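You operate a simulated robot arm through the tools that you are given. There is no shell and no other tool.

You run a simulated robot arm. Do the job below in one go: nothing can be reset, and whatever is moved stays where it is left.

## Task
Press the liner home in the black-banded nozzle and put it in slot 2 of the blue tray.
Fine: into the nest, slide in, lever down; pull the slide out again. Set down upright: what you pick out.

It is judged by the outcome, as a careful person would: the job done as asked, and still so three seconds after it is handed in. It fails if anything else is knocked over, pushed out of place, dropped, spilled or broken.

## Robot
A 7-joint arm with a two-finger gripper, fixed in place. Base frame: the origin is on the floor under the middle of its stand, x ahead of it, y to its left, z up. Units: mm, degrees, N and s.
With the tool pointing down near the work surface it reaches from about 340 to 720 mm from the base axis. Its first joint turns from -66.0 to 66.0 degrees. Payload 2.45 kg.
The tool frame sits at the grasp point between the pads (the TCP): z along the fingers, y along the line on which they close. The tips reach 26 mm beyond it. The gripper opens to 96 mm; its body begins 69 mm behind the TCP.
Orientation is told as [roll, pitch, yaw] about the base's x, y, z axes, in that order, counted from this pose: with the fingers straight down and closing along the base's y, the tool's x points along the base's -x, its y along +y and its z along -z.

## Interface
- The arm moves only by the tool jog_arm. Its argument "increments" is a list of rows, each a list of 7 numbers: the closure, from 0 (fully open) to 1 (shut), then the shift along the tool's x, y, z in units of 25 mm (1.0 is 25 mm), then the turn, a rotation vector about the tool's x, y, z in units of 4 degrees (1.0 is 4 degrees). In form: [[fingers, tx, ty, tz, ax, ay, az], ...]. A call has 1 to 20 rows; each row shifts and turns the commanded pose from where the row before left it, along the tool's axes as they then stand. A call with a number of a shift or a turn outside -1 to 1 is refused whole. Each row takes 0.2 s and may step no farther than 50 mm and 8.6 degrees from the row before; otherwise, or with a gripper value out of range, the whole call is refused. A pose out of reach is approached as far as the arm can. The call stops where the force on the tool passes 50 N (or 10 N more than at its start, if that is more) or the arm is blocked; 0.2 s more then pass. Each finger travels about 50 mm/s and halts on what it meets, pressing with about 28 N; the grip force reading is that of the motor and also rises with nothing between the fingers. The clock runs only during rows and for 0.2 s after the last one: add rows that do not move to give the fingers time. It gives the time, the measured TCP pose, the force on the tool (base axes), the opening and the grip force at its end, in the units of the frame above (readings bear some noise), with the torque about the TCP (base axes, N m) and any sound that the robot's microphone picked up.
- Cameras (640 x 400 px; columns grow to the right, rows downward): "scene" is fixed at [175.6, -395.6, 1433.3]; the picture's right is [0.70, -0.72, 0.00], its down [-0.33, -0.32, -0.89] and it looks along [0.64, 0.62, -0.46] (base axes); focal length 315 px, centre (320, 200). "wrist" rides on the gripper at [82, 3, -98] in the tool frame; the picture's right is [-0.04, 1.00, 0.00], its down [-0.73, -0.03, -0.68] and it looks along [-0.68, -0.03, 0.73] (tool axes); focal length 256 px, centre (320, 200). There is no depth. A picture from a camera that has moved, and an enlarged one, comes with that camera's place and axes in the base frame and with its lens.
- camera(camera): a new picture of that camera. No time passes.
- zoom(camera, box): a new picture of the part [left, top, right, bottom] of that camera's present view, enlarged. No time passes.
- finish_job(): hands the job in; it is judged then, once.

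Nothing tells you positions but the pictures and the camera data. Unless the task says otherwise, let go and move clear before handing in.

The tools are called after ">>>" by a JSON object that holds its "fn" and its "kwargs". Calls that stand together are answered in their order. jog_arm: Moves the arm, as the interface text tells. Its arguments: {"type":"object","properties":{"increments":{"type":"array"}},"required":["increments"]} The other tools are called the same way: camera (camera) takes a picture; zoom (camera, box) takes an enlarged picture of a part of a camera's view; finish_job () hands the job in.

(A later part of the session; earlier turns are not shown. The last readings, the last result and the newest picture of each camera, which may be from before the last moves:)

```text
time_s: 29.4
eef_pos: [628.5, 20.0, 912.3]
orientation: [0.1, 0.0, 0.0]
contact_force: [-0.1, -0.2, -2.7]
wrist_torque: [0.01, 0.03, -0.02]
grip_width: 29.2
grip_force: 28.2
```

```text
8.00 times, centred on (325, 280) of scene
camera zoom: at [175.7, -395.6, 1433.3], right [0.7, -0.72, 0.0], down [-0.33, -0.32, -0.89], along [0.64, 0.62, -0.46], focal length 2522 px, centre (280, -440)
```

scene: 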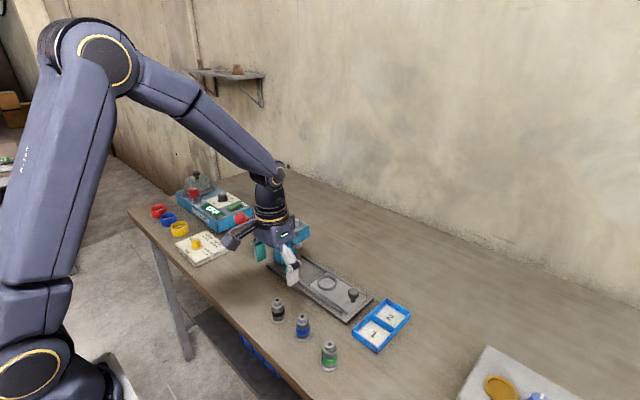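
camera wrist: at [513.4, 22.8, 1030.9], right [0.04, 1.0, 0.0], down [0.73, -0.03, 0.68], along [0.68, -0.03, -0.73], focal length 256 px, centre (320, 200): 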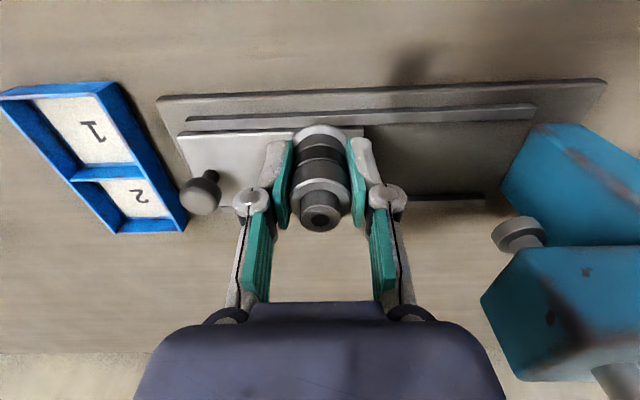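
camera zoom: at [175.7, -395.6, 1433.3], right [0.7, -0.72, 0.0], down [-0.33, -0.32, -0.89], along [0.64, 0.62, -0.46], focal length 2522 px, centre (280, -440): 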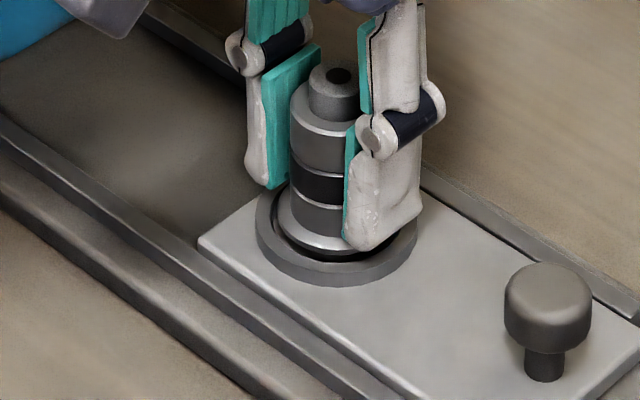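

The flange is concentric with the ring and at its mouth. I'll lower it the rest of the way in small steps, watching the force.

>>> {"fn": "jog_arm", "kwargs": {"increments": [[1, 0, 0, 0.04, 0, 0, 0], [1, 0, 0, 0.04, 0, 0, 0], [1, 0, 0, 0.04, 0, 0, 0], [1, 0, 0, 0.04, 0, 0, 0], [1, 0, 0, 0.04, 0, 0, 0], [1, 0, 0, 0, 0, 0, 0]]}}

>>> {"fn": "zoom", "kwargs": {"camera": "wrist", "box": [240, 100, 400, 200]}}

>>> {"fn": "zoom", "kwargs": {"camera": "scene", "box": [300, 255, 350, 305]}}

```text
time_s: 30.8
eef_pos: [629.6, 20.2, 908.3]
orientation: [-0.1, 0.1, 0.0]
contact_force: [0.1, 0.5, -2.5]
wrist_torque: [0.0, 0.01, -0.03]
grip_width: 29.3
grip_force: 27.6
```

```text
4.00 times, centred on (320, 150) of wrist
camera zoom: at [547.3, 22.4, 1006.7], right [0.04, 1.0, 0.0], down [0.73, -0.03, 0.68], along [0.68, -0.03, -0.73], focal length 1024 px, centre (320, 400)
```

zoom: 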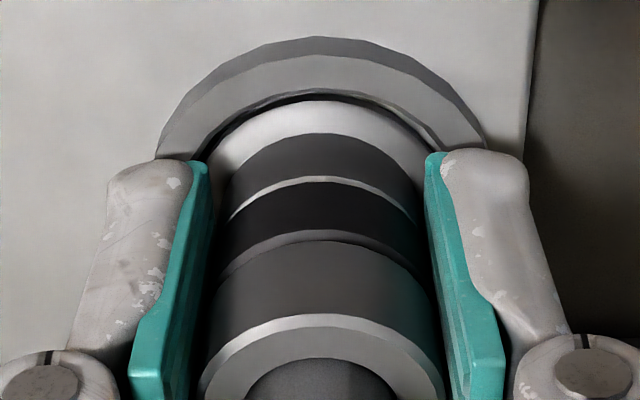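

```text
8.00 times, centred on (325, 280) of scene
camera zoom: at [175.7, -395.6, 1433.3], right [0.7, -0.72, 0.0], down [-0.33, -0.32, -0.89], along [0.64, 0.62, -0.46], focal length 2522 px, centre (280, -440)
```

zoom: 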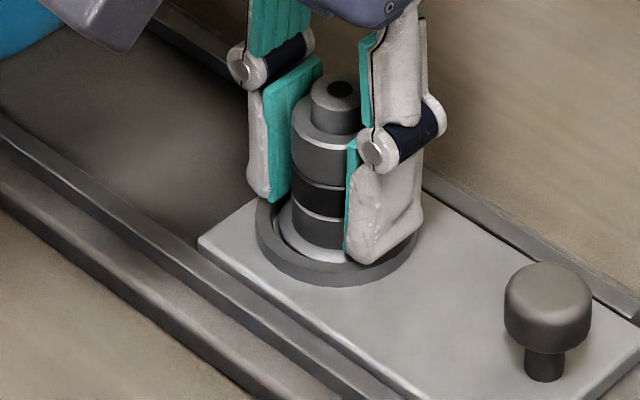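

>>> {"fn": "jog_arm", "kwargs": {"increments": [[1, 0, 0, 0.03, 0, 0, 0], [1, 0, 0, 0.03, 0, 0, 0], [1, 0, 0, 0, 0, 0, 0]]}}

>>> {"fn": "zoom", "kwargs": {"camera": "wrist", "box": [240, 100, 400, 200]}}

>>> {"fn": "zoom", "kwargs": {"camera": "scene", "box": [300, 255, 350, 305]}}

```text
time_s: 31.6
eef_pos: [628.5, 18.3, 907.7]
orientation: [0.0, 0.0, 0.1]
contact_force: [-2.5, -0.5, 11.8]
wrist_torque: [-0.04, 0.28, 0.05]
grip_width: 28.6
grip_force: 27.7
```

```text
4.00 times, centred on (320, 150) of wrist
camera zoom: at [547.1, 22.5, 1006.0], right [0.04, 1.0, 0.0], down [0.73, -0.03, 0.68], along [0.68, -0.03, -0.73], focal length 1024 px, centre (320, 400)
```

zoom: 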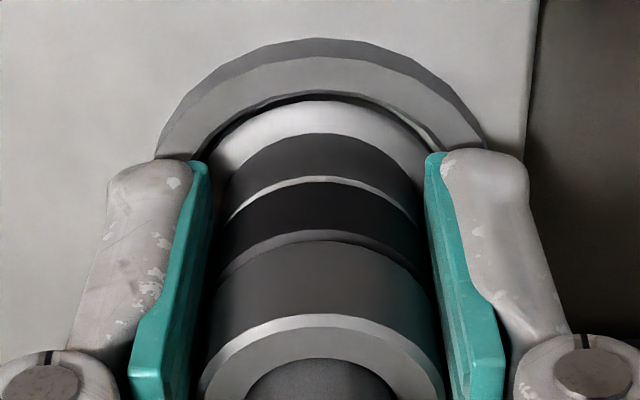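

```text
8.00 times, centred on (325, 280) of scene
camera zoom: at [175.3, -395.6, 1433.3], right [0.7, -0.72, 0.0], down [-0.33, -0.32, -0.89], along [0.64, 0.62, -0.46], focal length 2522 px, centre (280, -440)
```

zoom: 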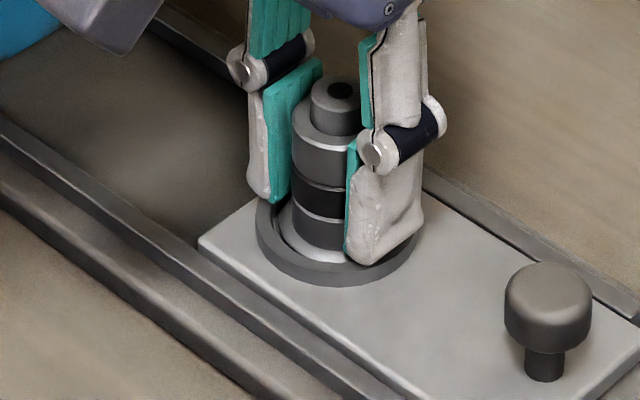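

Contact is at about 12 N. I need to tell whether the flange is on the nest floor or on the ring edge, so I'll look closer.

>>> {"fn": "zoom", "kwargs": {"camera": "scene", "box": [314, 272, 342, 292]}}

>>> {"fn": "zoom", "kwargs": {"camera": "wrist", "box": [275, 105, 365, 150]}}

```text
16.00 times, centred on (328, 282) of scene
camera zoom: at [175.3, -395.6, 1433.3], right [0.7, -0.72, 0.0], down [-0.33, -0.32, -0.89], along [0.64, 0.62, -0.46], focal length 5044 px, centre (192, -1112)
```

zoom: 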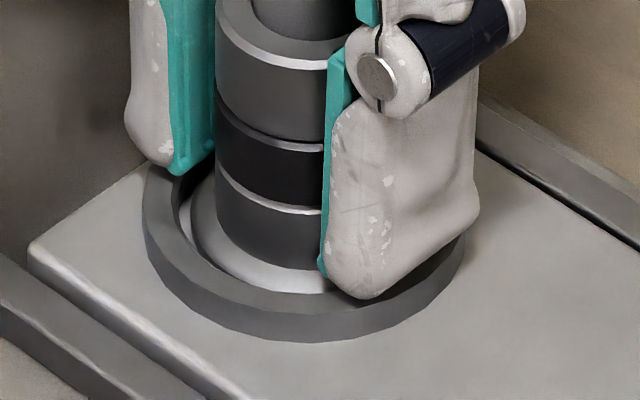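

```text
7.11 times, centred on (320, 128) of wrist
camera zoom: at [547.1, 22.5, 1006.0], right [0.04, 1.0, 0.0], down [0.73, -0.03, 0.68], along [0.68, -0.03, -0.73], focal length 1820 px, centre (320, 716)
```

zoom: 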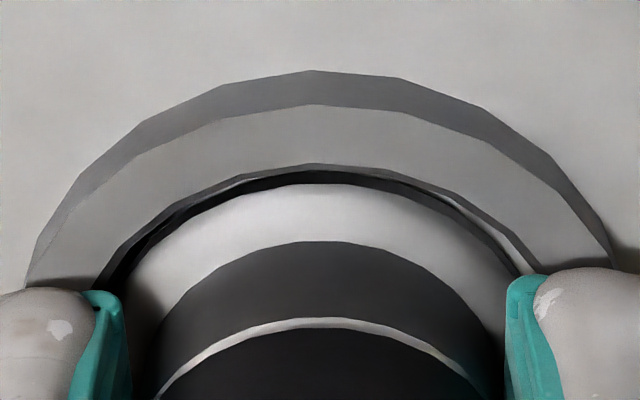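

The flange is down inside the ring, so this is seating contact. I'll relax slightly, open the fingers gently, and rise clear.

>>> {"fn": "jog_arm", "kwargs": {"increments": [[1, 0, 0, -0.02, 0, 0, 0], [0.66, 0, 0, 0, 0, 0, 0], [0.62, 0, 0, 0, 0, 0, 0], [0.56, 0, 0, 0, 0, 0, 0], [0.5, 0, 0, 0, 0, 0, 0], [0.48, 0, 0, 0, 0, 0, 0], [0.48, 0, 0, 0, 0, 0, 0]]}}

>>> {"fn": "zoom", "kwargs": {"camera": "wrist", "box": [240, 100, 400, 200]}}

>>> {"fn": "zoom", "kwargs": {"camera": "scene", "box": [300, 255, 350, 305]}}

```text
time_s: 33.2
eef_pos: [628.5, 18.9, 907.7]
orientation: [0.0, -0.1, 0.0]
contact_force: [-0.3, 0.2, 0.8]
wrist_torque: [0.01, -0.04, -0.01]
grip_width: 50.0
grip_force: 0.0
```

```text
4.00 times, centred on (320, 150) of wrist
camera zoom: at [547.0, 22.5, 1005.9], right [0.04, 1.0, 0.0], down [0.73, -0.03, 0.68], along [0.68, -0.03, -0.73], focal length 1024 px, centre (320, 400)
```

zoom: 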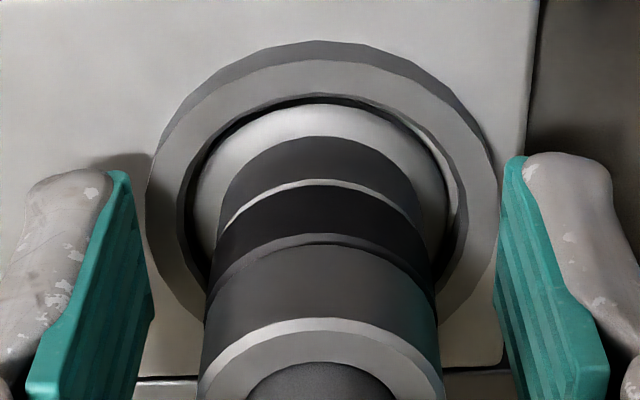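

```text
8.00 times, centred on (325, 280) of scene
camera zoom: at [175.6, -395.6, 1433.3], right [0.7, -0.72, 0.0], down [-0.33, -0.32, -0.89], along [0.64, 0.62, -0.46], focal length 2522 px, centre (280, -440)
```

zoom: 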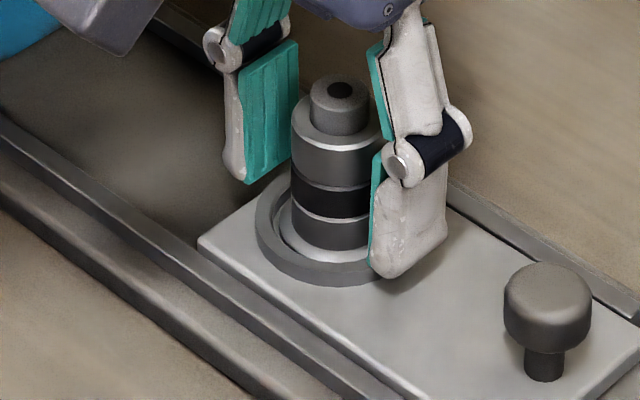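

The nozzle is seated upright in the nest and released. I'll rise clear and move over to the slide's knob to measure it.

>>> {"fn": "jog_arm", "kwargs": {"increments": [[0.48, 0, 0, -0.4, 0, 0, 0], [0.48, 0, 0, -0.8, 0, 0, 0], [0.48, 0, 0, -0.8, 0, 0, 0], [0.48, 0, 0, -0.8, 0, 0, 0], [0.48, 0, -0.7, 0, 0, 0, 0], [0.48, 0, -0.7, 0, 0, 0, 0], [0.48, 0, -0.7, 0, 0, 0, 0], [0.48, 0, -0.7, 0, 0, 0, 0], [0.48, 0, -0.7, 0, 0, 0, 0], [0.48, 0, 0, 0, 0, 0, 0]]}}

>>> {"fn": "camera", "kwargs": {"camera": "wrist"}}

>>> {"fn": "zoom", "kwargs": {"camera": "wrist", "box": [240, 90, 400, 190]}}

>>> {"fn": "zoom", "kwargs": {"camera": "scene", "box": [280, 220, 400, 320]}}

```text
time_s: 35.4
eef_pos: [627.6, -67.9, 976.7]
orientation: [0.0, 0.0, 0.0]
contact_force: [0.4, 0.4, 0.0]
wrist_torque: [0.04, 0.03, 0.01]
grip_width: 50.0
grip_force: 0.0
```

```text
taken
camera wrist: at [546.4, -65.1, 1076.0], right [0.04, 1.0, 0.0], down [0.73, -0.03, 0.68], along [0.68, -0.03, -0.73], focal length 256 px, centre (320, 200)
```

wrist: 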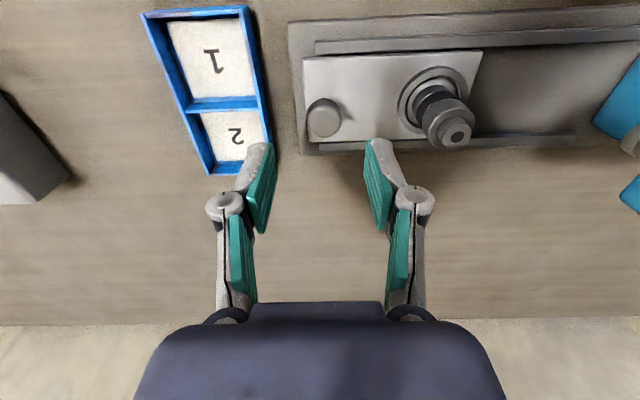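

```text
4.00 times, centred on (320, 140) of wrist
camera zoom: at [546.4, -65.1, 1076.0], right [0.04, 1.0, 0.0], down [0.73, -0.03, 0.68], along [0.68, -0.03, -0.73], focal length 1024 px, centre (320, 440)
```

zoom: 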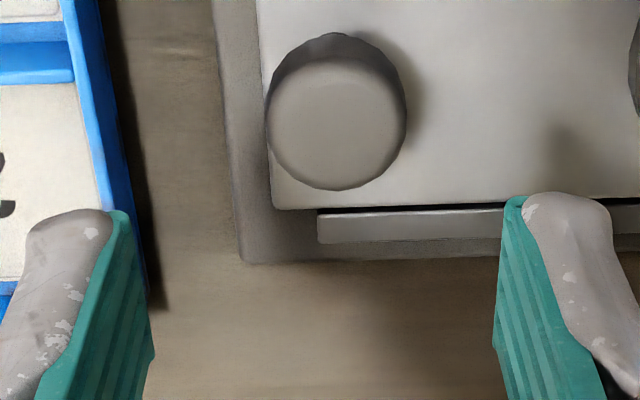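

```text
4.00 times, centred on (340, 270) of scene
camera zoom: at [175.6, -395.6, 1433.3], right [0.7, -0.72, 0.0], down [-0.33, -0.32, -0.89], along [0.64, 0.62, -0.46], focal length 1261 px, centre (240, -80)
```

zoom: 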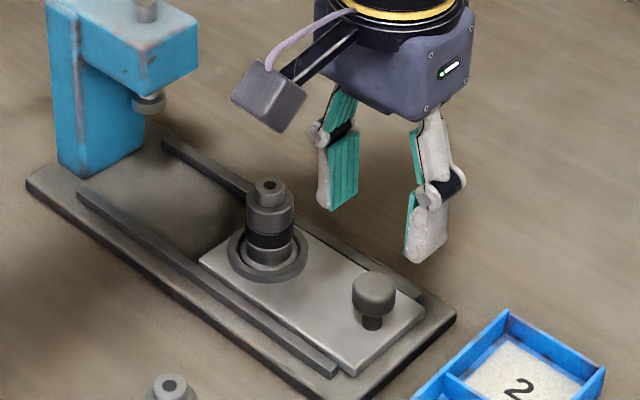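

The nozzle stands well in the nest. The knob is at about (629, -65) with its top at z≈905 and 24 mm across. I'll narrow to 38 mm and come down around the knob head.

>>> {"fn": "jog_arm", "kwargs": {"increments": [[0.6, -0.032, 0.092, 0, 0, 0, 0], [0.6, 0, 0, 0, 0, 0, 0], [0.6, 0, 0, 0.76, 0, 0, 0], [0.6, 0, 0, 0.76, 0, 0, 0], [0.6, 0, 0, 0.76, 0, 0, 0], [0.6, 0, 0, 0.4, 0, 0, 0], [0.6, 0, 0, 0.36, 0, 0, 0], [0.6, 0, 0, 0, 0, 0, 0]]}}

>>> {"fn": "camera", "kwargs": {"camera": "wrist"}}

>>> {"fn": "zoom", "kwargs": {"camera": "scene", "box": [300, 240, 400, 320]}}

```text
time_s: 37.2
eef_pos: [628.7, -66.0, 900.5]
orientation: [0.0, -0.1, 0.0]
contact_force: [-0.4, 0.5, -0.3]
wrist_torque: [0.01, -0.02, 0.0]
grip_width: 38.0
grip_force: 0.1
```

```text
taken
camera wrist: at [547.8, -63.0, 999.3], right [0.04, 1.0, 0.0], down [0.73, -0.03, 0.68], along [0.68, -0.03, -0.73], focal length 256 px, centre (320, 200)
```

wrist: 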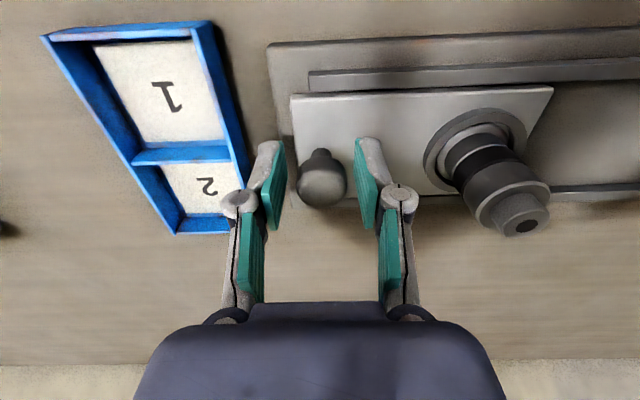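

```text
5.00 times, centred on (350, 280) of scene
camera zoom: at [175.6, -395.6, 1433.3], right [0.7, -0.72, 0.0], down [-0.33, -0.32, -0.89], along [0.64, 0.62, -0.46], focal length 1576 px, centre (170, -200)
```

zoom: 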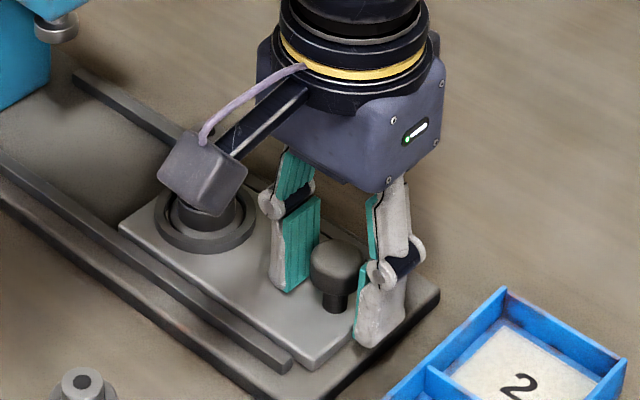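

The knob is between the pads. I'll close on it and take up the contact.

>>> {"fn": "jog_arm", "kwargs": {"increments": [[0.68, 0, 0, 0, 0, 0, 0], [0.74, 0, 0, 0, 0, 0, 0], [0.8, 0, 0, 0, 0, 0, 0], [1, 0, 0, 0, 0, 0, 0], [1, 0, 0, 0, 0, 0, 0], [1, 0, 0, 0, 0, 0, 0]]}}

>>> {"fn": "camera", "kwargs": {"camera": "wrist"}}

```text
time_s: 38.6
eef_pos: [628.8, -64.4, 899.9]
orientation: [0.0, 0.1, 0.0]
contact_force: [-0.1, 5.2, -0.2]
wrist_torque: [0.03, 0.03, 0.01]
grip_width: 24.2
grip_force: 44.8
```

```text
taken
camera wrist: at [547.8, -62.5, 999.4], right [0.04, 1.0, 0.0], down [0.73, -0.03, 0.68], along [0.68, -0.03, -0.73], focal length 256 px, centre (320, 200)
```

wrist: 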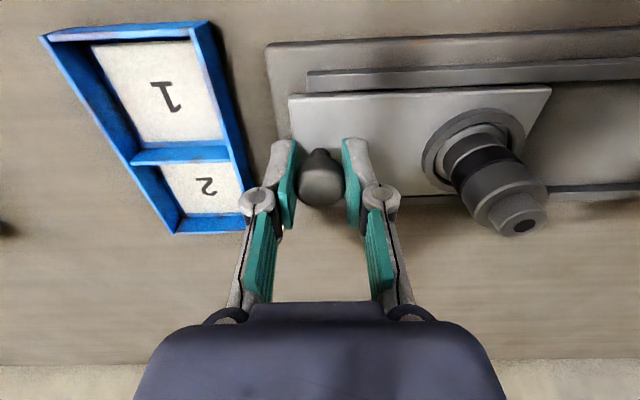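

The knob is gripped at 24.2 mm. I'll push the slide along +y gently, watching the side force.

>>> {"fn": "jog_arm", "kwargs": {"increments": [[1, 0, 0.04, 0, 0, 0, 0], [1, 0, 0.06, 0, 0, 0, 0], [1, 0, 0.08, 0, 0, 0, 0], [1, 0, 0.1, 0, 0, 0, 0], [1, 0, 0.12, 0, 0, 0, 0], [1, 0, 0.14, 0, 0, 0, 0], [1, 0, 0.14, 0, 0, 0, 0], [1, 0, 0.12, 0, 0, 0, 0], [1, 0, 0, 0, 0, 0, 0]]}}

>>> {"fn": "camera", "kwargs": {"camera": "wrist"}}

>>> {"fn": "zoom", "kwargs": {"camera": "scene", "box": [280, 220, 400, 320]}}

```text
time_s: 40.6
eef_pos: [629.0, -45.4, 900.4]
orientation: [0.0, 0.0, 0.0]
contact_force: [2.0, -1.2, -9.4]
wrist_torque: [-0.04, -0.13, -0.03]
grip_width: 24.4
grip_force: 45.0
```

```text
taken
camera wrist: at [547.9, -42.6, 999.5], right [0.04, 1.0, 0.0], down [0.73, -0.03, 0.68], along [0.68, -0.03, -0.73], focal length 256 px, centre (320, 200)
```

wrist: 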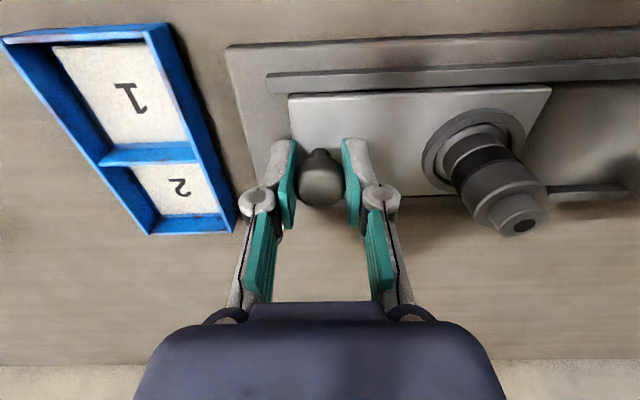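

```text
4.00 times, centred on (340, 270) of scene
camera zoom: at [175.9, -395.6, 1433.3], right [0.7, -0.72, 0.0], down [-0.33, -0.32, -0.89], along [0.64, 0.62, -0.46], focal length 1261 px, centre (240, -80)
```

zoom: 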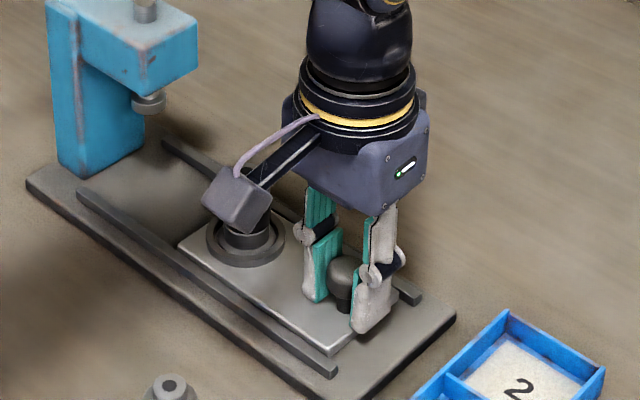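

The slide and nozzle move together. There is a slight upward pull on the knob, so I'll ease down a little and continue.

>>> {"fn": "jog_arm", "kwargs": {"increments": [[1, 0, 0.04, 0.02, 0, 0, 0], [1, 0, 0.08, 0, 0, 0, 0], [1, 0, 0.12, 0, 0, 0, 0], [1, 0, 0.16, 0, 0, 0, 0], [1, 0, 0.16, 0, 0, 0, 0], [1, 0, 0.16, 0, 0, 0, 0], [1, 0, 0.16, 0, 0, 0, 0], [1, 0, 0.16, 0, 0, 0, 0], [1, 0, 0.12, 0, 0, 0, 0], [1, 0, 0.08, 0, 0, 0, 0], [1, 0, 0.04, 0, 0, 0, 0], [1, 0, 0, 0, 0, 0, 0]]}}

>>> {"fn": "zoom", "kwargs": {"camera": "scene", "box": [260, 200, 380, 300]}}

>>> {"fn": "camera", "kwargs": {"camera": "wrist"}}

```text
time_s: 43.2
eef_pos: [629.9, -13.1, 900.7]
orientation: [0.0, 0.0, -0.1]
contact_force: [-7.0, -0.2, 2.8]
wrist_torque: [-0.07, 0.0, -0.01]
grip_width: 24.4
grip_force: 44.5
```

```text
4.00 times, centred on (320, 250) of scene
camera zoom: at [175.4, -395.6, 1433.3], right [0.7, -0.72, 0.0], down [-0.33, -0.32, -0.89], along [0.64, 0.62, -0.46], focal length 1261 px, centre (320, 0)
```

zoom: 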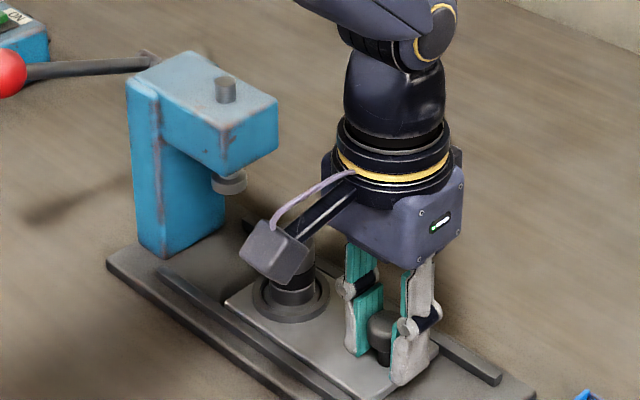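

```text
taken
camera wrist: at [547.8, -10.5, 999.4], right [0.04, 1.0, 0.0], down [0.73, -0.03, 0.68], along [0.68, -0.03, -0.73], focal length 256 px, centre (320, 200)
```

wrist: 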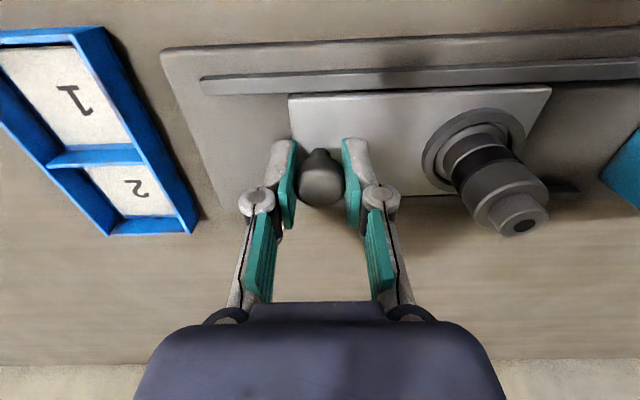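

Half the stroke is done and everything rides along. I'll continue another 40 mm with a slight x relief.

>>> {"fn": "jog_arm", "kwargs": {"increments": [[1, 0.02, 0.04, 0, 0, 0, 0], [1, 0, 0.08, 0, 0, 0, 0], [1, 0, 0.12, 0, 0, 0, 0], [1, 0, 0.16, 0, 0, 0, 0], [1, 0, 0.16, 0, 0, 0, 0], [1, 0, 0.16, 0, 0, 0, 0], [1, 0, 0.16, 0, 0, 0, 0], [1, 0, 0.16, 0, 0, 0, 0], [1, 0, 0.16, 0, 0, 0, 0], [1, 0, 0.16, 0, 0, 0, 0], [1, 0, 0.12, 0, 0, 0, 0], [1, 0, 0.08, 0, 0, 0, 0], [1, 0, 0.04, 0, 0, 0, 0], [1, 0, 0, 0, 0, 0, 0]]}}

>>> {"fn": "zoom", "kwargs": {"camera": "scene", "box": [250, 200, 370, 300]}}

>>> {"fn": "camera", "kwargs": {"camera": "wrist"}}

```text
time_s: 46.2
eef_pos: [629.8, 25.8, 901.6]
orientation: [0.0, 0.0, 0.0]
contact_force: [1.9, -0.4, 1.3]
wrist_torque: [-0.07, 0.25, 0.01]
grip_width: 24.4
grip_force: 45.2
```

```text
4.00 times, centred on (310, 250) of scene
camera zoom: at [175.6, -395.6, 1433.3], right [0.7, -0.72, 0.0], down [-0.33, -0.32, -0.89], along [0.64, 0.62, -0.46], focal length 1261 px, centre (360, 0)
```

zoom: 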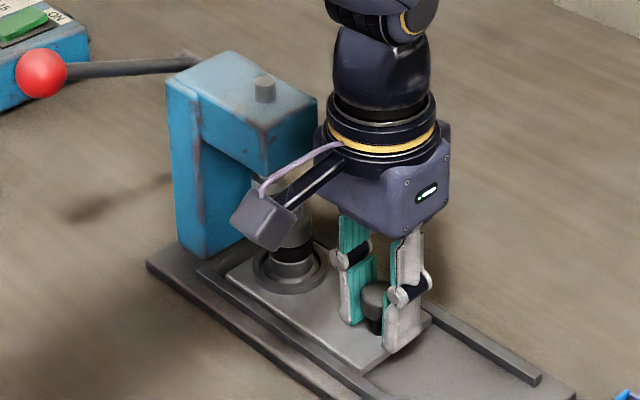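

```text
taken
camera wrist: at [547.8, 29.3, 999.3], right [0.04, 1.0, 0.0], down [0.73, -0.03, 0.68], along [0.68, -0.03, -0.73], focal length 256 px, centre (320, 200)
```

wrist: 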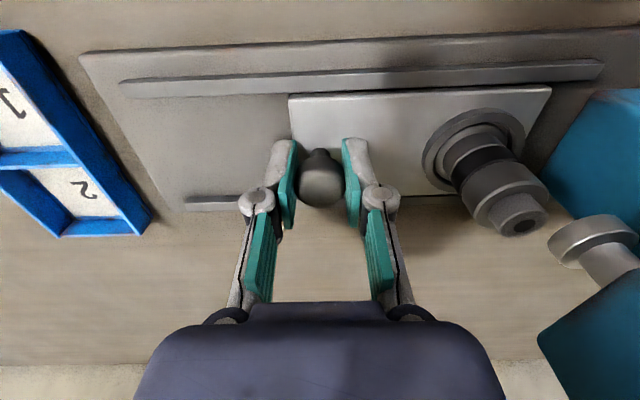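

About 20 mm remain to the ram. Before going under it I'll check the vertical clearance between the liner top and the ram face.

>>> {"fn": "zoom", "kwargs": {"camera": "wrist", "box": [480, 170, 640, 270]}}

>>> {"fn": "zoom", "kwargs": {"camera": "scene", "box": [295, 230, 345, 280]}}

```text
4.00 times, centred on (560, 220) of wrist
camera zoom: at [547.8, 29.3, 999.3], right [0.04, 1.0, 0.0], down [0.73, -0.03, 0.68], along [0.68, -0.03, -0.73], focal length 1024 px, centre (-640, 120)
```

zoom: 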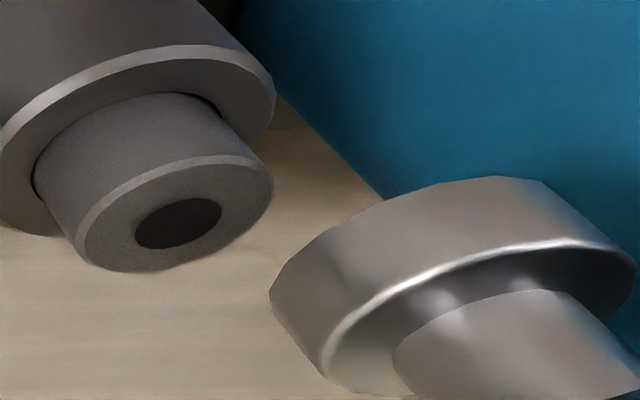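

```text
8.00 times, centred on (320, 255) of scene
camera zoom: at [175.6, -395.6, 1433.3], right [0.7, -0.72, 0.0], down [-0.33, -0.32, -0.89], along [0.64, 0.62, -0.46], focal length 2522 px, centre (320, -240)
```

zoom: 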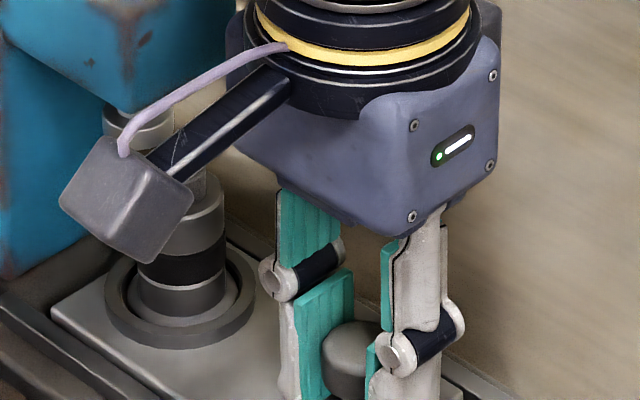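

The liner top (z≈927) clears the ram (z≈933) by about 6 mm, with about 21 mm to go. I'll continue slowly.

>>> {"fn": "jog_arm", "kwargs": {"increments": [[1, 0, 0.04, 0, 0, 0, 0], [1, 0, 0.08, 0, 0, 0, 0], [1, 0, 0.1, 0, 0, 0, 0], [1, 0, 0.1, 0, 0, 0, 0], [1, 0, 0.1, 0, 0, 0, 0], [1, 0, 0.1, 0, 0, 0, 0], [1, 0, 0.08, 0, 0, 0, 0], [1, 0, 0.06, 0, 0, 0, 0], [1, 0, 0.04, 0, 0, 0, 0], [1, 0, 0, 0, 0, 0, 0]]}}

>>> {"fn": "camera", "kwargs": {"camera": "wrist"}}

>>> {"fn": "zoom", "kwargs": {"camera": "wrist", "box": [440, 100, 640, 250]}}

>>> {"fn": "zoom", "kwargs": {"camera": "scene", "box": [250, 200, 370, 300]}}

```text
time_s: 48.4
eef_pos: [629.1, 44.1, 900.7]
orientation: [0.0, 0.0, 0.1]
contact_force: [4.5, 1.1, 2.4]
wrist_torque: [-0.02, -0.3, 0.01]
grip_width: 24.2
grip_force: 45.0
```

```text
taken
camera wrist: at [547.7, 47.0, 999.3], right [0.04, 1.0, 0.0], down [0.73, -0.03, 0.68], along [0.68, -0.03, -0.73], focal length 256 px, centre (320, 200)
```

wrist: 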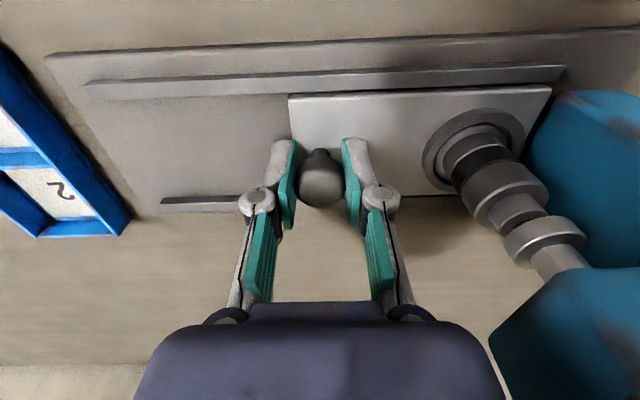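

```text
2.67 times, centred on (540, 175) of wrist
camera zoom: at [547.7, 47.0, 999.3], right [0.04, 1.0, 0.0], down [0.73, -0.03, 0.68], along [0.68, -0.03, -0.73], focal length 683 px, centre (-267, 267)
```

zoom: 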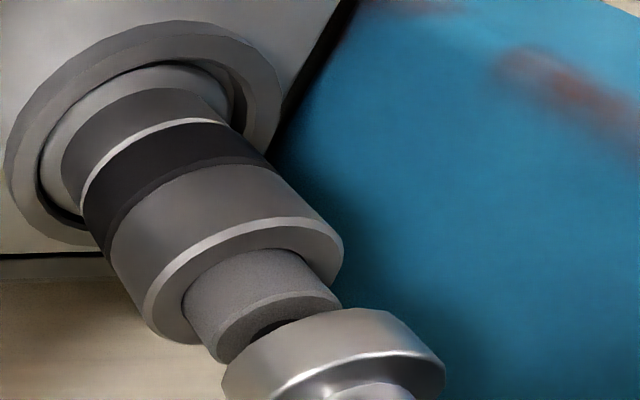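

```text
4.00 times, centred on (310, 250) of scene
camera zoom: at [175.7, -395.5, 1433.3], right [0.7, -0.72, 0.0], down [-0.33, -0.32, -0.89], along [0.64, 0.62, -0.46], focal length 1261 px, centre (360, 0)
```

zoom: 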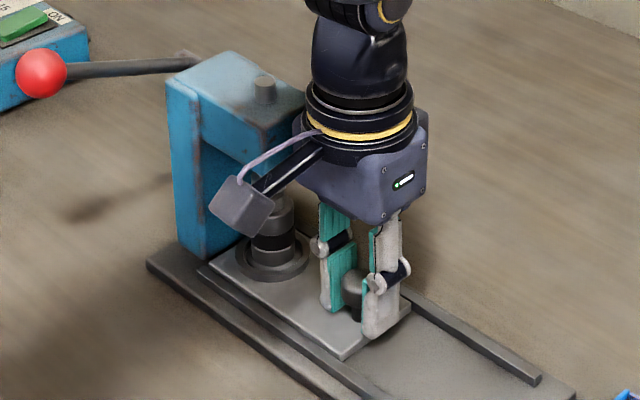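

>>> {"fn": "jog_arm", "kwargs": {"increments": [[1, 0, 0.04, 0, 0, 0, 0], [1, 0, 0.04, 0, 0, 0, 0], [1, 0, 0.04, 0, 0, 0, 0], [1, 0, 0, 0, 0, 0, 0]]}}

>>> {"fn": "zoom", "kwargs": {"camera": "wrist", "box": [440, 100, 640, 250]}}

```text
time_s: 49.4
eef_pos: [628.6, 44.7, 900.2]
orientation: [0.0, 0.0, 0.0]
contact_force: [2.7, -10.0, 7.1]
wrist_torque: [-0.17, -0.08, -0.01]
grip_width: 24.4
grip_force: 45.1
```

```text
2.67 times, centred on (540, 175) of wrist
camera zoom: at [547.8, 48.2, 999.3], right [0.04, 1.0, 0.0], down [0.73, -0.03, 0.68], along [0.68, -0.03, -0.73], focal length 683 px, centre (-267, 267)
```

zoom: 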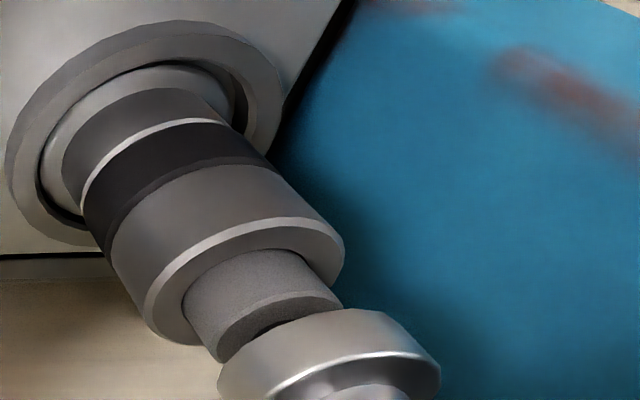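

The slide has come up against something at y≈45 with 10 N back-force. I'll nudge slightly more to confirm it is a hard stop.

>>> {"fn": "jog_arm", "kwargs": {"increments": [[1, 0, 0.04, 0, 0, 0, 0], [1, 0, 0.04, 0, 0, 0, 0], [1, 0, 0, 0, 0, 0, 0]]}}

>>> {"fn": "zoom", "kwargs": {"camera": "wrist", "box": [440, 100, 640, 250]}}

```text
time_s: 50.2
eef_pos: [627.5, 45.3, 899.1]
orientation: [-0.2, 0.0, -0.2]
contact_force: [3.2, -24.9, 11.0]
wrist_torque: [-0.2, 0.46, -0.1]
grip_width: 24.3
grip_force: 45.1
```

```text
2.67 times, centred on (540, 175) of wrist
camera zoom: at [547.7, 48.8, 999.2], right [0.04, 1.0, -0.01], down [0.73, -0.03, 0.68], along [0.68, -0.03, -0.73], focal length 683 px, centre (-267, 267)
```

zoom: 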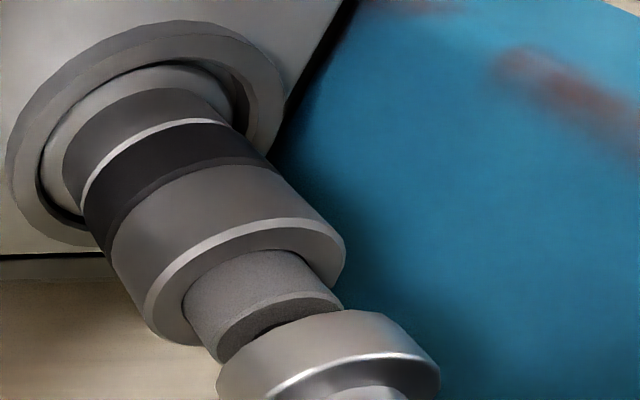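

That is a hard stop, so the slide is fully in. I'll back off the preload, release the knob, rise, and move away toward the lever.

>>> {"fn": "jog_arm", "kwargs": {"increments": [[1, 0, -0.08, 0, 0, 0, 0], [1, 0, -0.08, 0, 0, 0, 0], [0.72, 0, 0, 0, 0, 0, 0], [0.66, 0, 0, 0, 0, 0, 0], [0.6, 0, 0, 0, 0, 0, 0], [0.6, 0, 0, 0, 0, 0, 0], [0.6, 0, 0, -0.4, 0, 0, 0], [0.6, 0, 0, -0.8, 0, 0, 0], [0.6, 0, 0, -0.8, 0, 0, 0], [0.6, 0, 0, -0.8, 0, 0, 0], [0.6, 0.4, 0, -0.8, 0, 0, 0], [0.6, 0.8, 0, -0.8, 0, 0, 0], [0.6, 0.8, 0, -0.8, 0, 0, 0], [0.6, 0.8, 0, -0.8, 0, 0, 0], [0.6, 0.8, 0, -0.8, 0, 0, 0], [0.6, 0, 0, 0, 0, 0, 0]]}}

>>> {"fn": "camera", "kwargs": {"camera": "wrist"}}

>>> {"fn": "zoom", "kwargs": {"camera": "scene", "box": [230, 190, 350, 290]}}

```text
time_s: 53.6
eef_pos: [538.8, 45.1, 1069.1]
orientation: [0.0, 0.0, 0.0]
contact_force: [0.3, 0.1, -0.2]
wrist_torque: [-0.01, 0.01, -0.01]
grip_width: 38.3
grip_force: 0.1
```

```text
taken
camera wrist: at [457.7, 47.6, 1168.9], right [0.04, 1.0, 0.0], down [0.73, -0.03, 0.68], along [0.68, -0.03, -0.73], focal length 256 px, centre (320, 200)
```

wrist: 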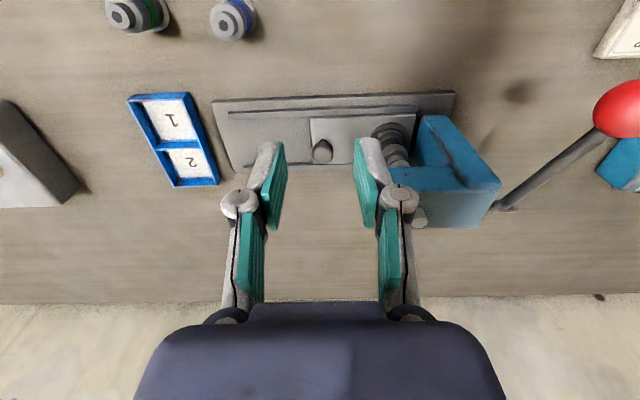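

```text
4.00 times, centred on (290, 240) of scene
camera zoom: at [175.6, -395.6, 1433.3], right [0.7, -0.72, 0.0], down [-0.33, -0.32, -0.89], along [0.64, 0.62, -0.46], focal length 1261 px, centre (440, 40)
```

zoom: 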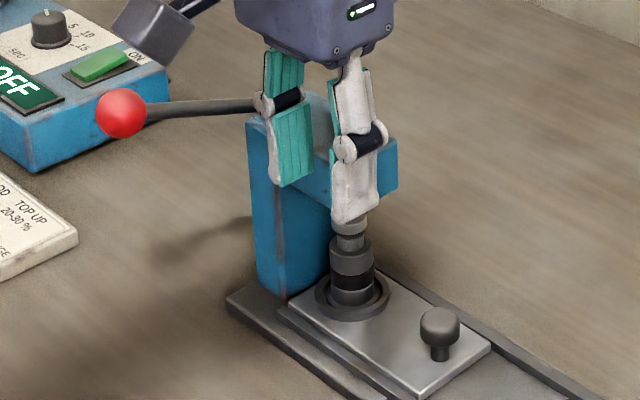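

The nozzle sits right under the ram. Now I'll go up and over to the lever side for a clear view of the red ball.

>>> {"fn": "jog_arm", "kwargs": {"increments": [[0.4, 0.395, 0, -0.8, 0, 0, 0], [0.2, 0.395, 0, -0.8, 0, 0, 0], [0, 0.395, 0, -0.8, 0, 0, 0], [0, 0.395, 0, -0.8, 0, 0, 0], [0, 0.395, 0.7725, 0, 0, 0, 0], [0, 0.395, 0.7725, 0, 0, 0, 0], [0, 0.395, 0.7725, 0, 0, 0, 0], [0, 0.395, 0.7725, 0, 0, 0, 0], [0, 0.395, 0.7725, 0, 0, 0, 0], [0, 0.395, 0.7725, 0, 0, 0, 0], [0, 0.395, 0.7725, 0, 0, 0, 0], [0, 0.395, 0.7725, 0, 0, 0, 0], [0, 0, 0, 0, 0, 0, 0]]}}

>>> {"fn": "camera", "kwargs": {"camera": "wrist"}}

>>> {"fn": "zoom", "kwargs": {"camera": "scene", "box": [210, 180, 330, 280]}}

```text
time_s: 56.4
eef_pos: [420.5, 200.8, 1150.2]
orientation: [0.0, 0.0, -0.1]
contact_force: [1.0, 0.5, 0.4]
wrist_torque: [0.02, 0.02, 0.0]
grip_width: 96.1
grip_force: 0.0
```

```text
taken
camera wrist: at [338.6, 202.9, 1248.7], right [0.04, 1.0, 0.0], down [0.73, -0.03, 0.68], along [0.68, -0.03, -0.73], focal length 256 px, centre (320, 200)
```

wrist: 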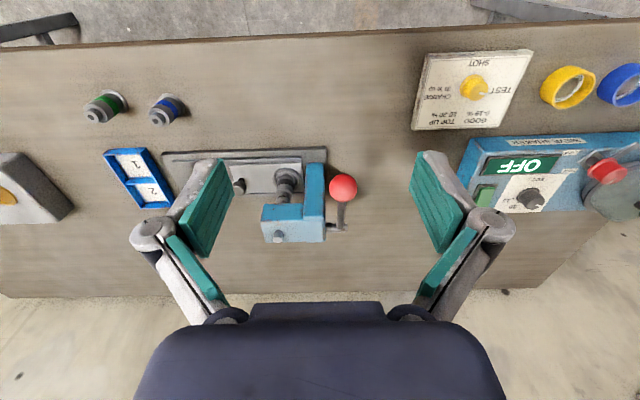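

```text
4.00 times, centred on (270, 230) of scene
camera zoom: at [175.6, -395.5, 1433.3], right [0.7, -0.72, 0.0], down [-0.33, -0.32, -0.89], along [0.64, 0.62, -0.46], focal length 1261 px, centre (520, 80)
```

zoom: 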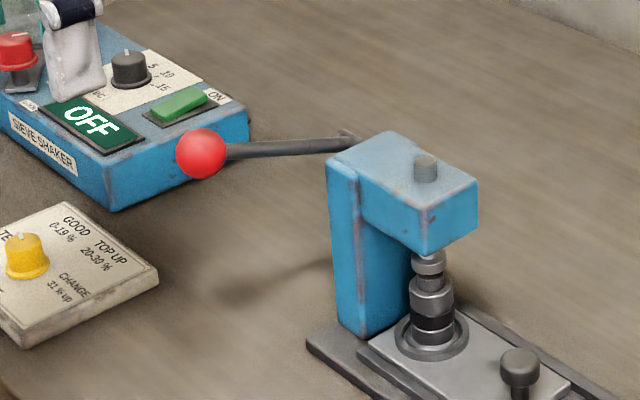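

The ball and lever are in full view. I'll zoom in for precise triangulation.

>>> {"fn": "zoom", "kwargs": {"camera": "wrist", "box": [250, 140, 410, 250]}}

>>> {"fn": "zoom", "kwargs": {"camera": "scene", "box": [245, 195, 315, 265]}}

```text
3.64 times, centred on (330, 195) of wrist
camera zoom: at [338.6, 202.9, 1248.7], right [0.04, 1.0, 0.0], down [0.73, -0.03, 0.68], along [0.68, -0.03, -0.73], focal length 931 px, centre (284, 218)
```

zoom: 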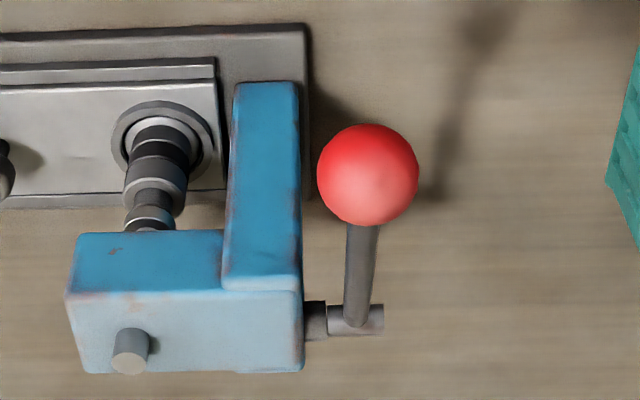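

```text
5.71 times, centred on (280, 230) of scene
camera zoom: at [175.6, -395.5, 1433.3], right [0.7, -0.72, 0.0], down [-0.33, -0.32, -0.89], along [0.64, 0.62, -0.46], focal length 1802 px, centre (549, 29)
```

zoom: 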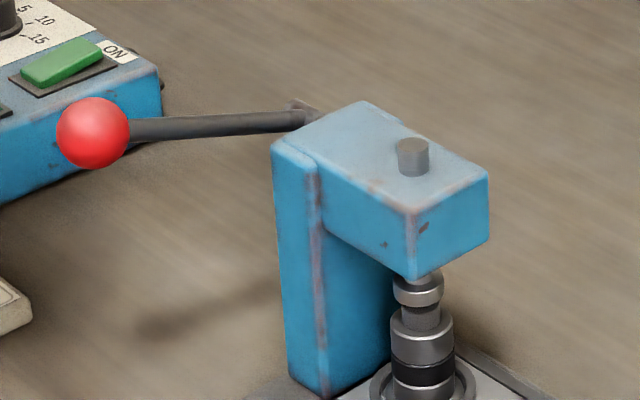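

The ball is at (525, 221.5, 1029.5) with radius 16, and the pivot is at about (635, 221, 994). I'll push the lever down with closed fingertips, so I'm going to hover just above the ball first.

>>> {"fn": "jog_arm", "kwargs": {"increments": [[0.3, -0.7, 0.1433, 0.3333, 0, 0, 0], [0.6, -0.7, 0.1433, 0.3333, 0, 0, 0], [1, -0.7, 0.1433, 0.3333, 0, 0, 0], [1, -0.7, 0.1433, 0.3333, 0, 0, 0], [1, -0.7, 0.1433, 0.3333, 0, 0, 0], [1, -0.7, 0.1433, 0.3333, 0, 0, 0], [1, 0, 0, 0, 0, 0, 0], [1, 0, 0, 0, 0, 0, 0]]}}

>>> {"fn": "camera", "kwargs": {"camera": "wrist"}}

>>> {"fn": "zoom", "kwargs": {"camera": "scene", "box": [220, 180, 320, 260]}}

```text
time_s: 58.2
eef_pos: [525.2, 220.9, 1099.4]
orientation: [0.0, 0.0, 0.0]
contact_force: [-0.2, 0.4, -0.3]
wrist_torque: [0.0, 0.01, -0.02]
grip_width: 0.1
grip_force: 27.9
```

```text
taken
camera wrist: at [443.8, 223.8, 1199.1], right [0.04, 1.0, 0.0], down [0.73, -0.03, 0.68], along [0.68, -0.03, -0.73], focal length 256 px, centre (320, 200)
```

wrist: 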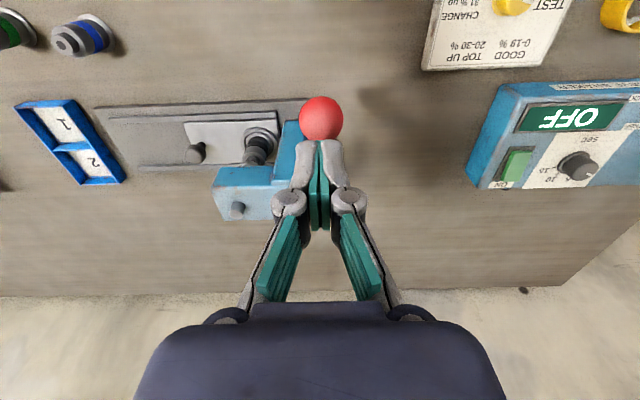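

```text
5.00 times, centred on (270, 220) of scene
camera zoom: at [175.6, -395.6, 1433.3], right [0.7, -0.72, 0.0], down [-0.33, -0.32, -0.89], along [0.64, 0.62, -0.46], focal length 1576 px, centre (570, 100)
```

zoom: 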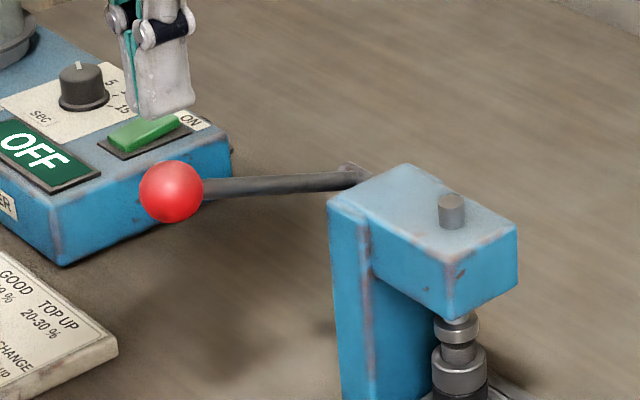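

The tips are aligned over the ball. I'll descend to contact and push the first 10 mm to feel the lever's resistance.

>>> {"fn": "jog_arm", "kwargs": {"increments": [[1, 0.06, 0, 0.4, 0, 0, 0], [1, 0, 0, 0.4, 0, 0, 0], [1, 0, 0, 0.2, 0, 0, 0], [1, 0, 0, 0.12, 0, 0, 0], [1, 0.02, 0, 0.12, 0, 0, 0], [1, 0.02, 0, 0.12, 0, 0, 0], [1, 0.02, 0, 0.12, 0, 0, 0], [1, 0, 0, 0.12, 0, 0, 0]]}}

>>> {"fn": "zoom", "kwargs": {"camera": "scene", "box": [220, 180, 320, 260]}}

>>> {"fn": "camera", "kwargs": {"camera": "wrist"}}

```text
time_s: 60.0
eef_pos: [521.6, 221.7, 1062.0]
orientation: [-0.1, 0.0, 0.1]
contact_force: [-0.3, 0.4, 2.3]
wrist_torque: [0.03, 0.02, 0.03]
grip_width: 0.0
grip_force: 27.8
```

```text
5.00 times, centred on (270, 220) of scene
camera zoom: at [175.6, -395.6, 1433.3], right [0.7, -0.72, 0.0], down [-0.33, -0.32, -0.89], along [0.64, 0.62, -0.46], focal length 1576 px, centre (570, 100)
```

zoom: 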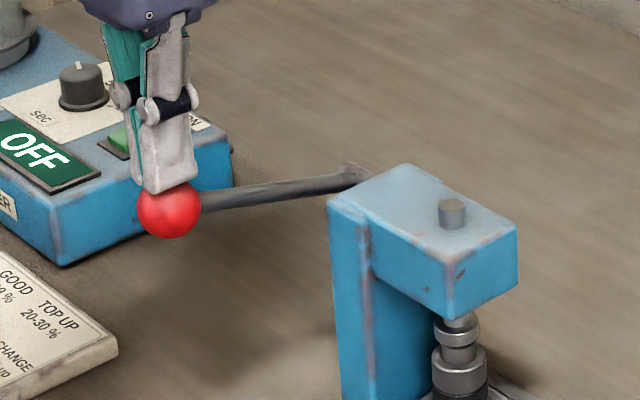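

```text
taken
camera wrist: at [440.6, 224.1, 1159.4], right [0.04, 1.0, 0.0], down [0.73, -0.03, 0.68], along [0.68, -0.03, -0.73], focal length 256 px, centre (320, 200)
```

wrist: 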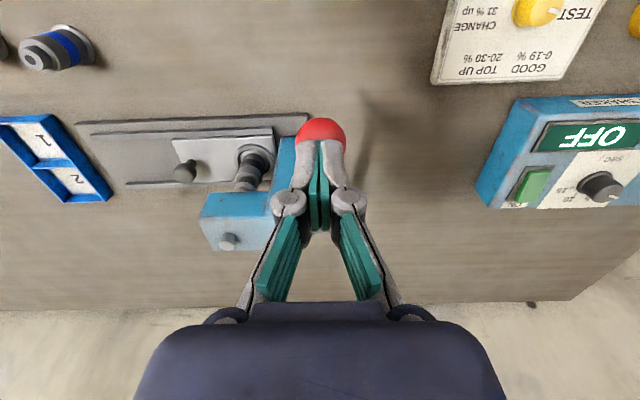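

The lever moves freely under about 2 N. I'll continue down along its arc to horizontal.

>>> {"fn": "jog_arm", "kwargs": {"increments": [[1, 0.0125, 0, 0.1225, 0, 0, 0], [1, 0.0125, 0, 0.1225, 0, 0, 0], [1, 0.0125, 0, 0.1225, 0, 0, 0], [1, 0.0125, 0, 0.1225, 0, 0, 0], [1, 0.0125, 0, 0.1225, 0, 0, 0], [1, 0.0125, 0, 0.1225, 0, 0, 0], [1, 0.0125, 0, 0.1225, 0, 0, 0], [1, 0.0125, 0, 0.1225, 0, 0, 0], [1, 0, 0, 0, 0, 0, 0]]}}

>>> {"fn": "zoom", "kwargs": {"camera": "scene", "box": [230, 190, 350, 290]}}

```text
time_s: 62.0
eef_pos: [519.2, 220.9, 1034.7]
orientation: [0.0, 0.0, 0.0]
contact_force: [-1.4, 0.5, 2.1]
wrist_torque: [0.03, 0.01, 0.02]
grip_width: 0.0
grip_force: 28.5
```

```text
4.00 times, centred on (290, 240) of scene
camera zoom: at [175.6, -395.5, 1433.3], right [0.7, -0.72, 0.0], down [-0.33, -0.32, -0.89], along [0.64, 0.62, -0.46], focal length 1261 px, centre (440, 40)
```

zoom: 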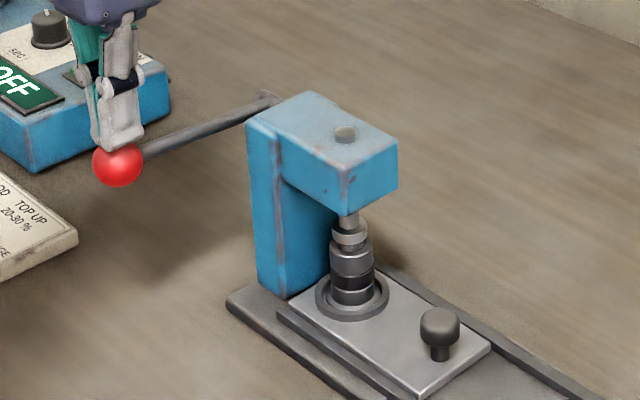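

>>> {"fn": "zoom", "kwargs": {"camera": "scene", "box": [300, 230, 335, 275]}}

>>> {"fn": "camera", "kwargs": {"camera": "wrist"}}

```text
8.89 times, centred on (318, 252) of scene
camera zoom: at [175.6, -395.5, 1433.3], right [0.7, -0.72, 0.0], down [-0.33, -0.32, -0.89], along [0.64, 0.62, -0.46], focal length 2802 px, centre (342, -267)
```

zoom: 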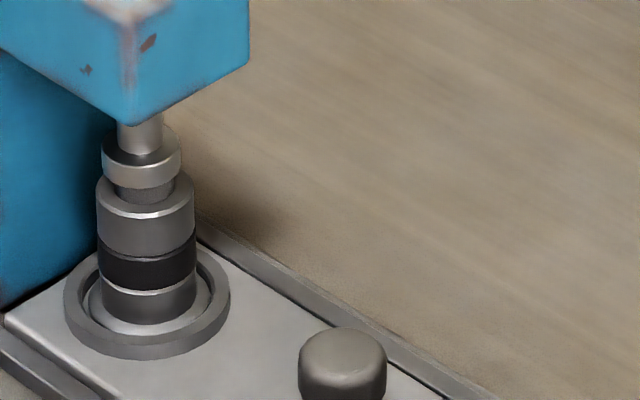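

```text
taken
camera wrist: at [438.3, 223.7, 1134.2], right [0.04, 1.0, 0.0], down [0.73, -0.03, 0.68], along [0.68, -0.03, -0.73], focal length 256 px, centre (320, 200)
```

wrist: 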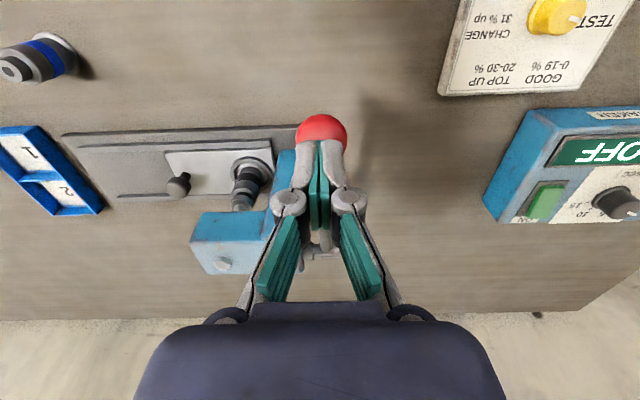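

The ram is centred on the liner and about to touch it. I'll keep pushing down along the arc, watching force and sound.

>>> {"fn": "jog_arm", "kwargs": {"increments": [[1, -0.003, 0, 0.12, 0, 0, 0], [1, -0.003, 0, 0.12, 0, 0, 0], [1, -0.009, 0, 0.12, 0, 0, 0], [1, -0.009, 0, 0.12, 0, 0, 0], [1, 0, 0, 0, 0, 0, 0]]}}

>>> {"fn": "zoom", "kwargs": {"camera": "scene", "box": [300, 230, 335, 275]}}

>>> {"fn": "zoom", "kwargs": {"camera": "scene", "box": [230, 190, 350, 290]}}

```text
time_s: 63.2
eef_pos: [519.9, 220.5, 1023.5]
orientation: [-0.1, 0.0, 0.0]
contact_force: [0.3, 0.9, 1.4]
wrist_torque: [0.0, 0.03, 0.02]
grip_width: 0.2
grip_force: 28.3
```

```text
8.89 times, centred on (318, 252) of scene
camera zoom: at [175.6, -395.5, 1433.3], right [0.7, -0.72, 0.0], down [-0.33, -0.32, -0.89], along [0.64, 0.62, -0.46], focal length 2802 px, centre (342, -267)
```

zoom: 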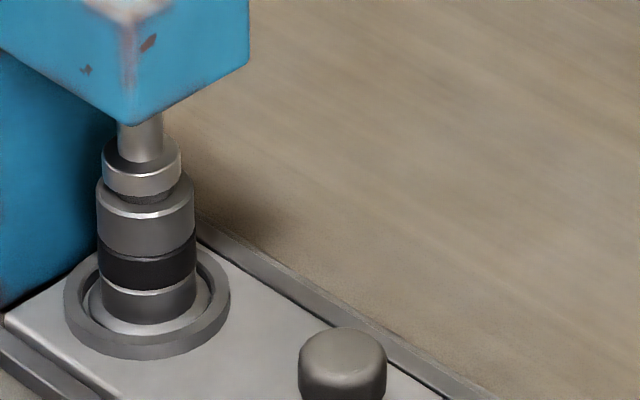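

```text
4.00 times, centred on (290, 240) of scene
camera zoom: at [175.6, -395.5, 1433.3], right [0.7, -0.72, 0.0], down [-0.33, -0.32, -0.89], along [0.64, 0.62, -0.46], focal length 1261 px, centre (440, 40)
```

zoom: 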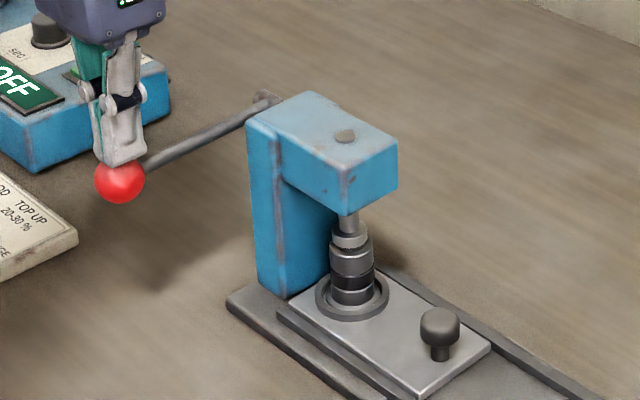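

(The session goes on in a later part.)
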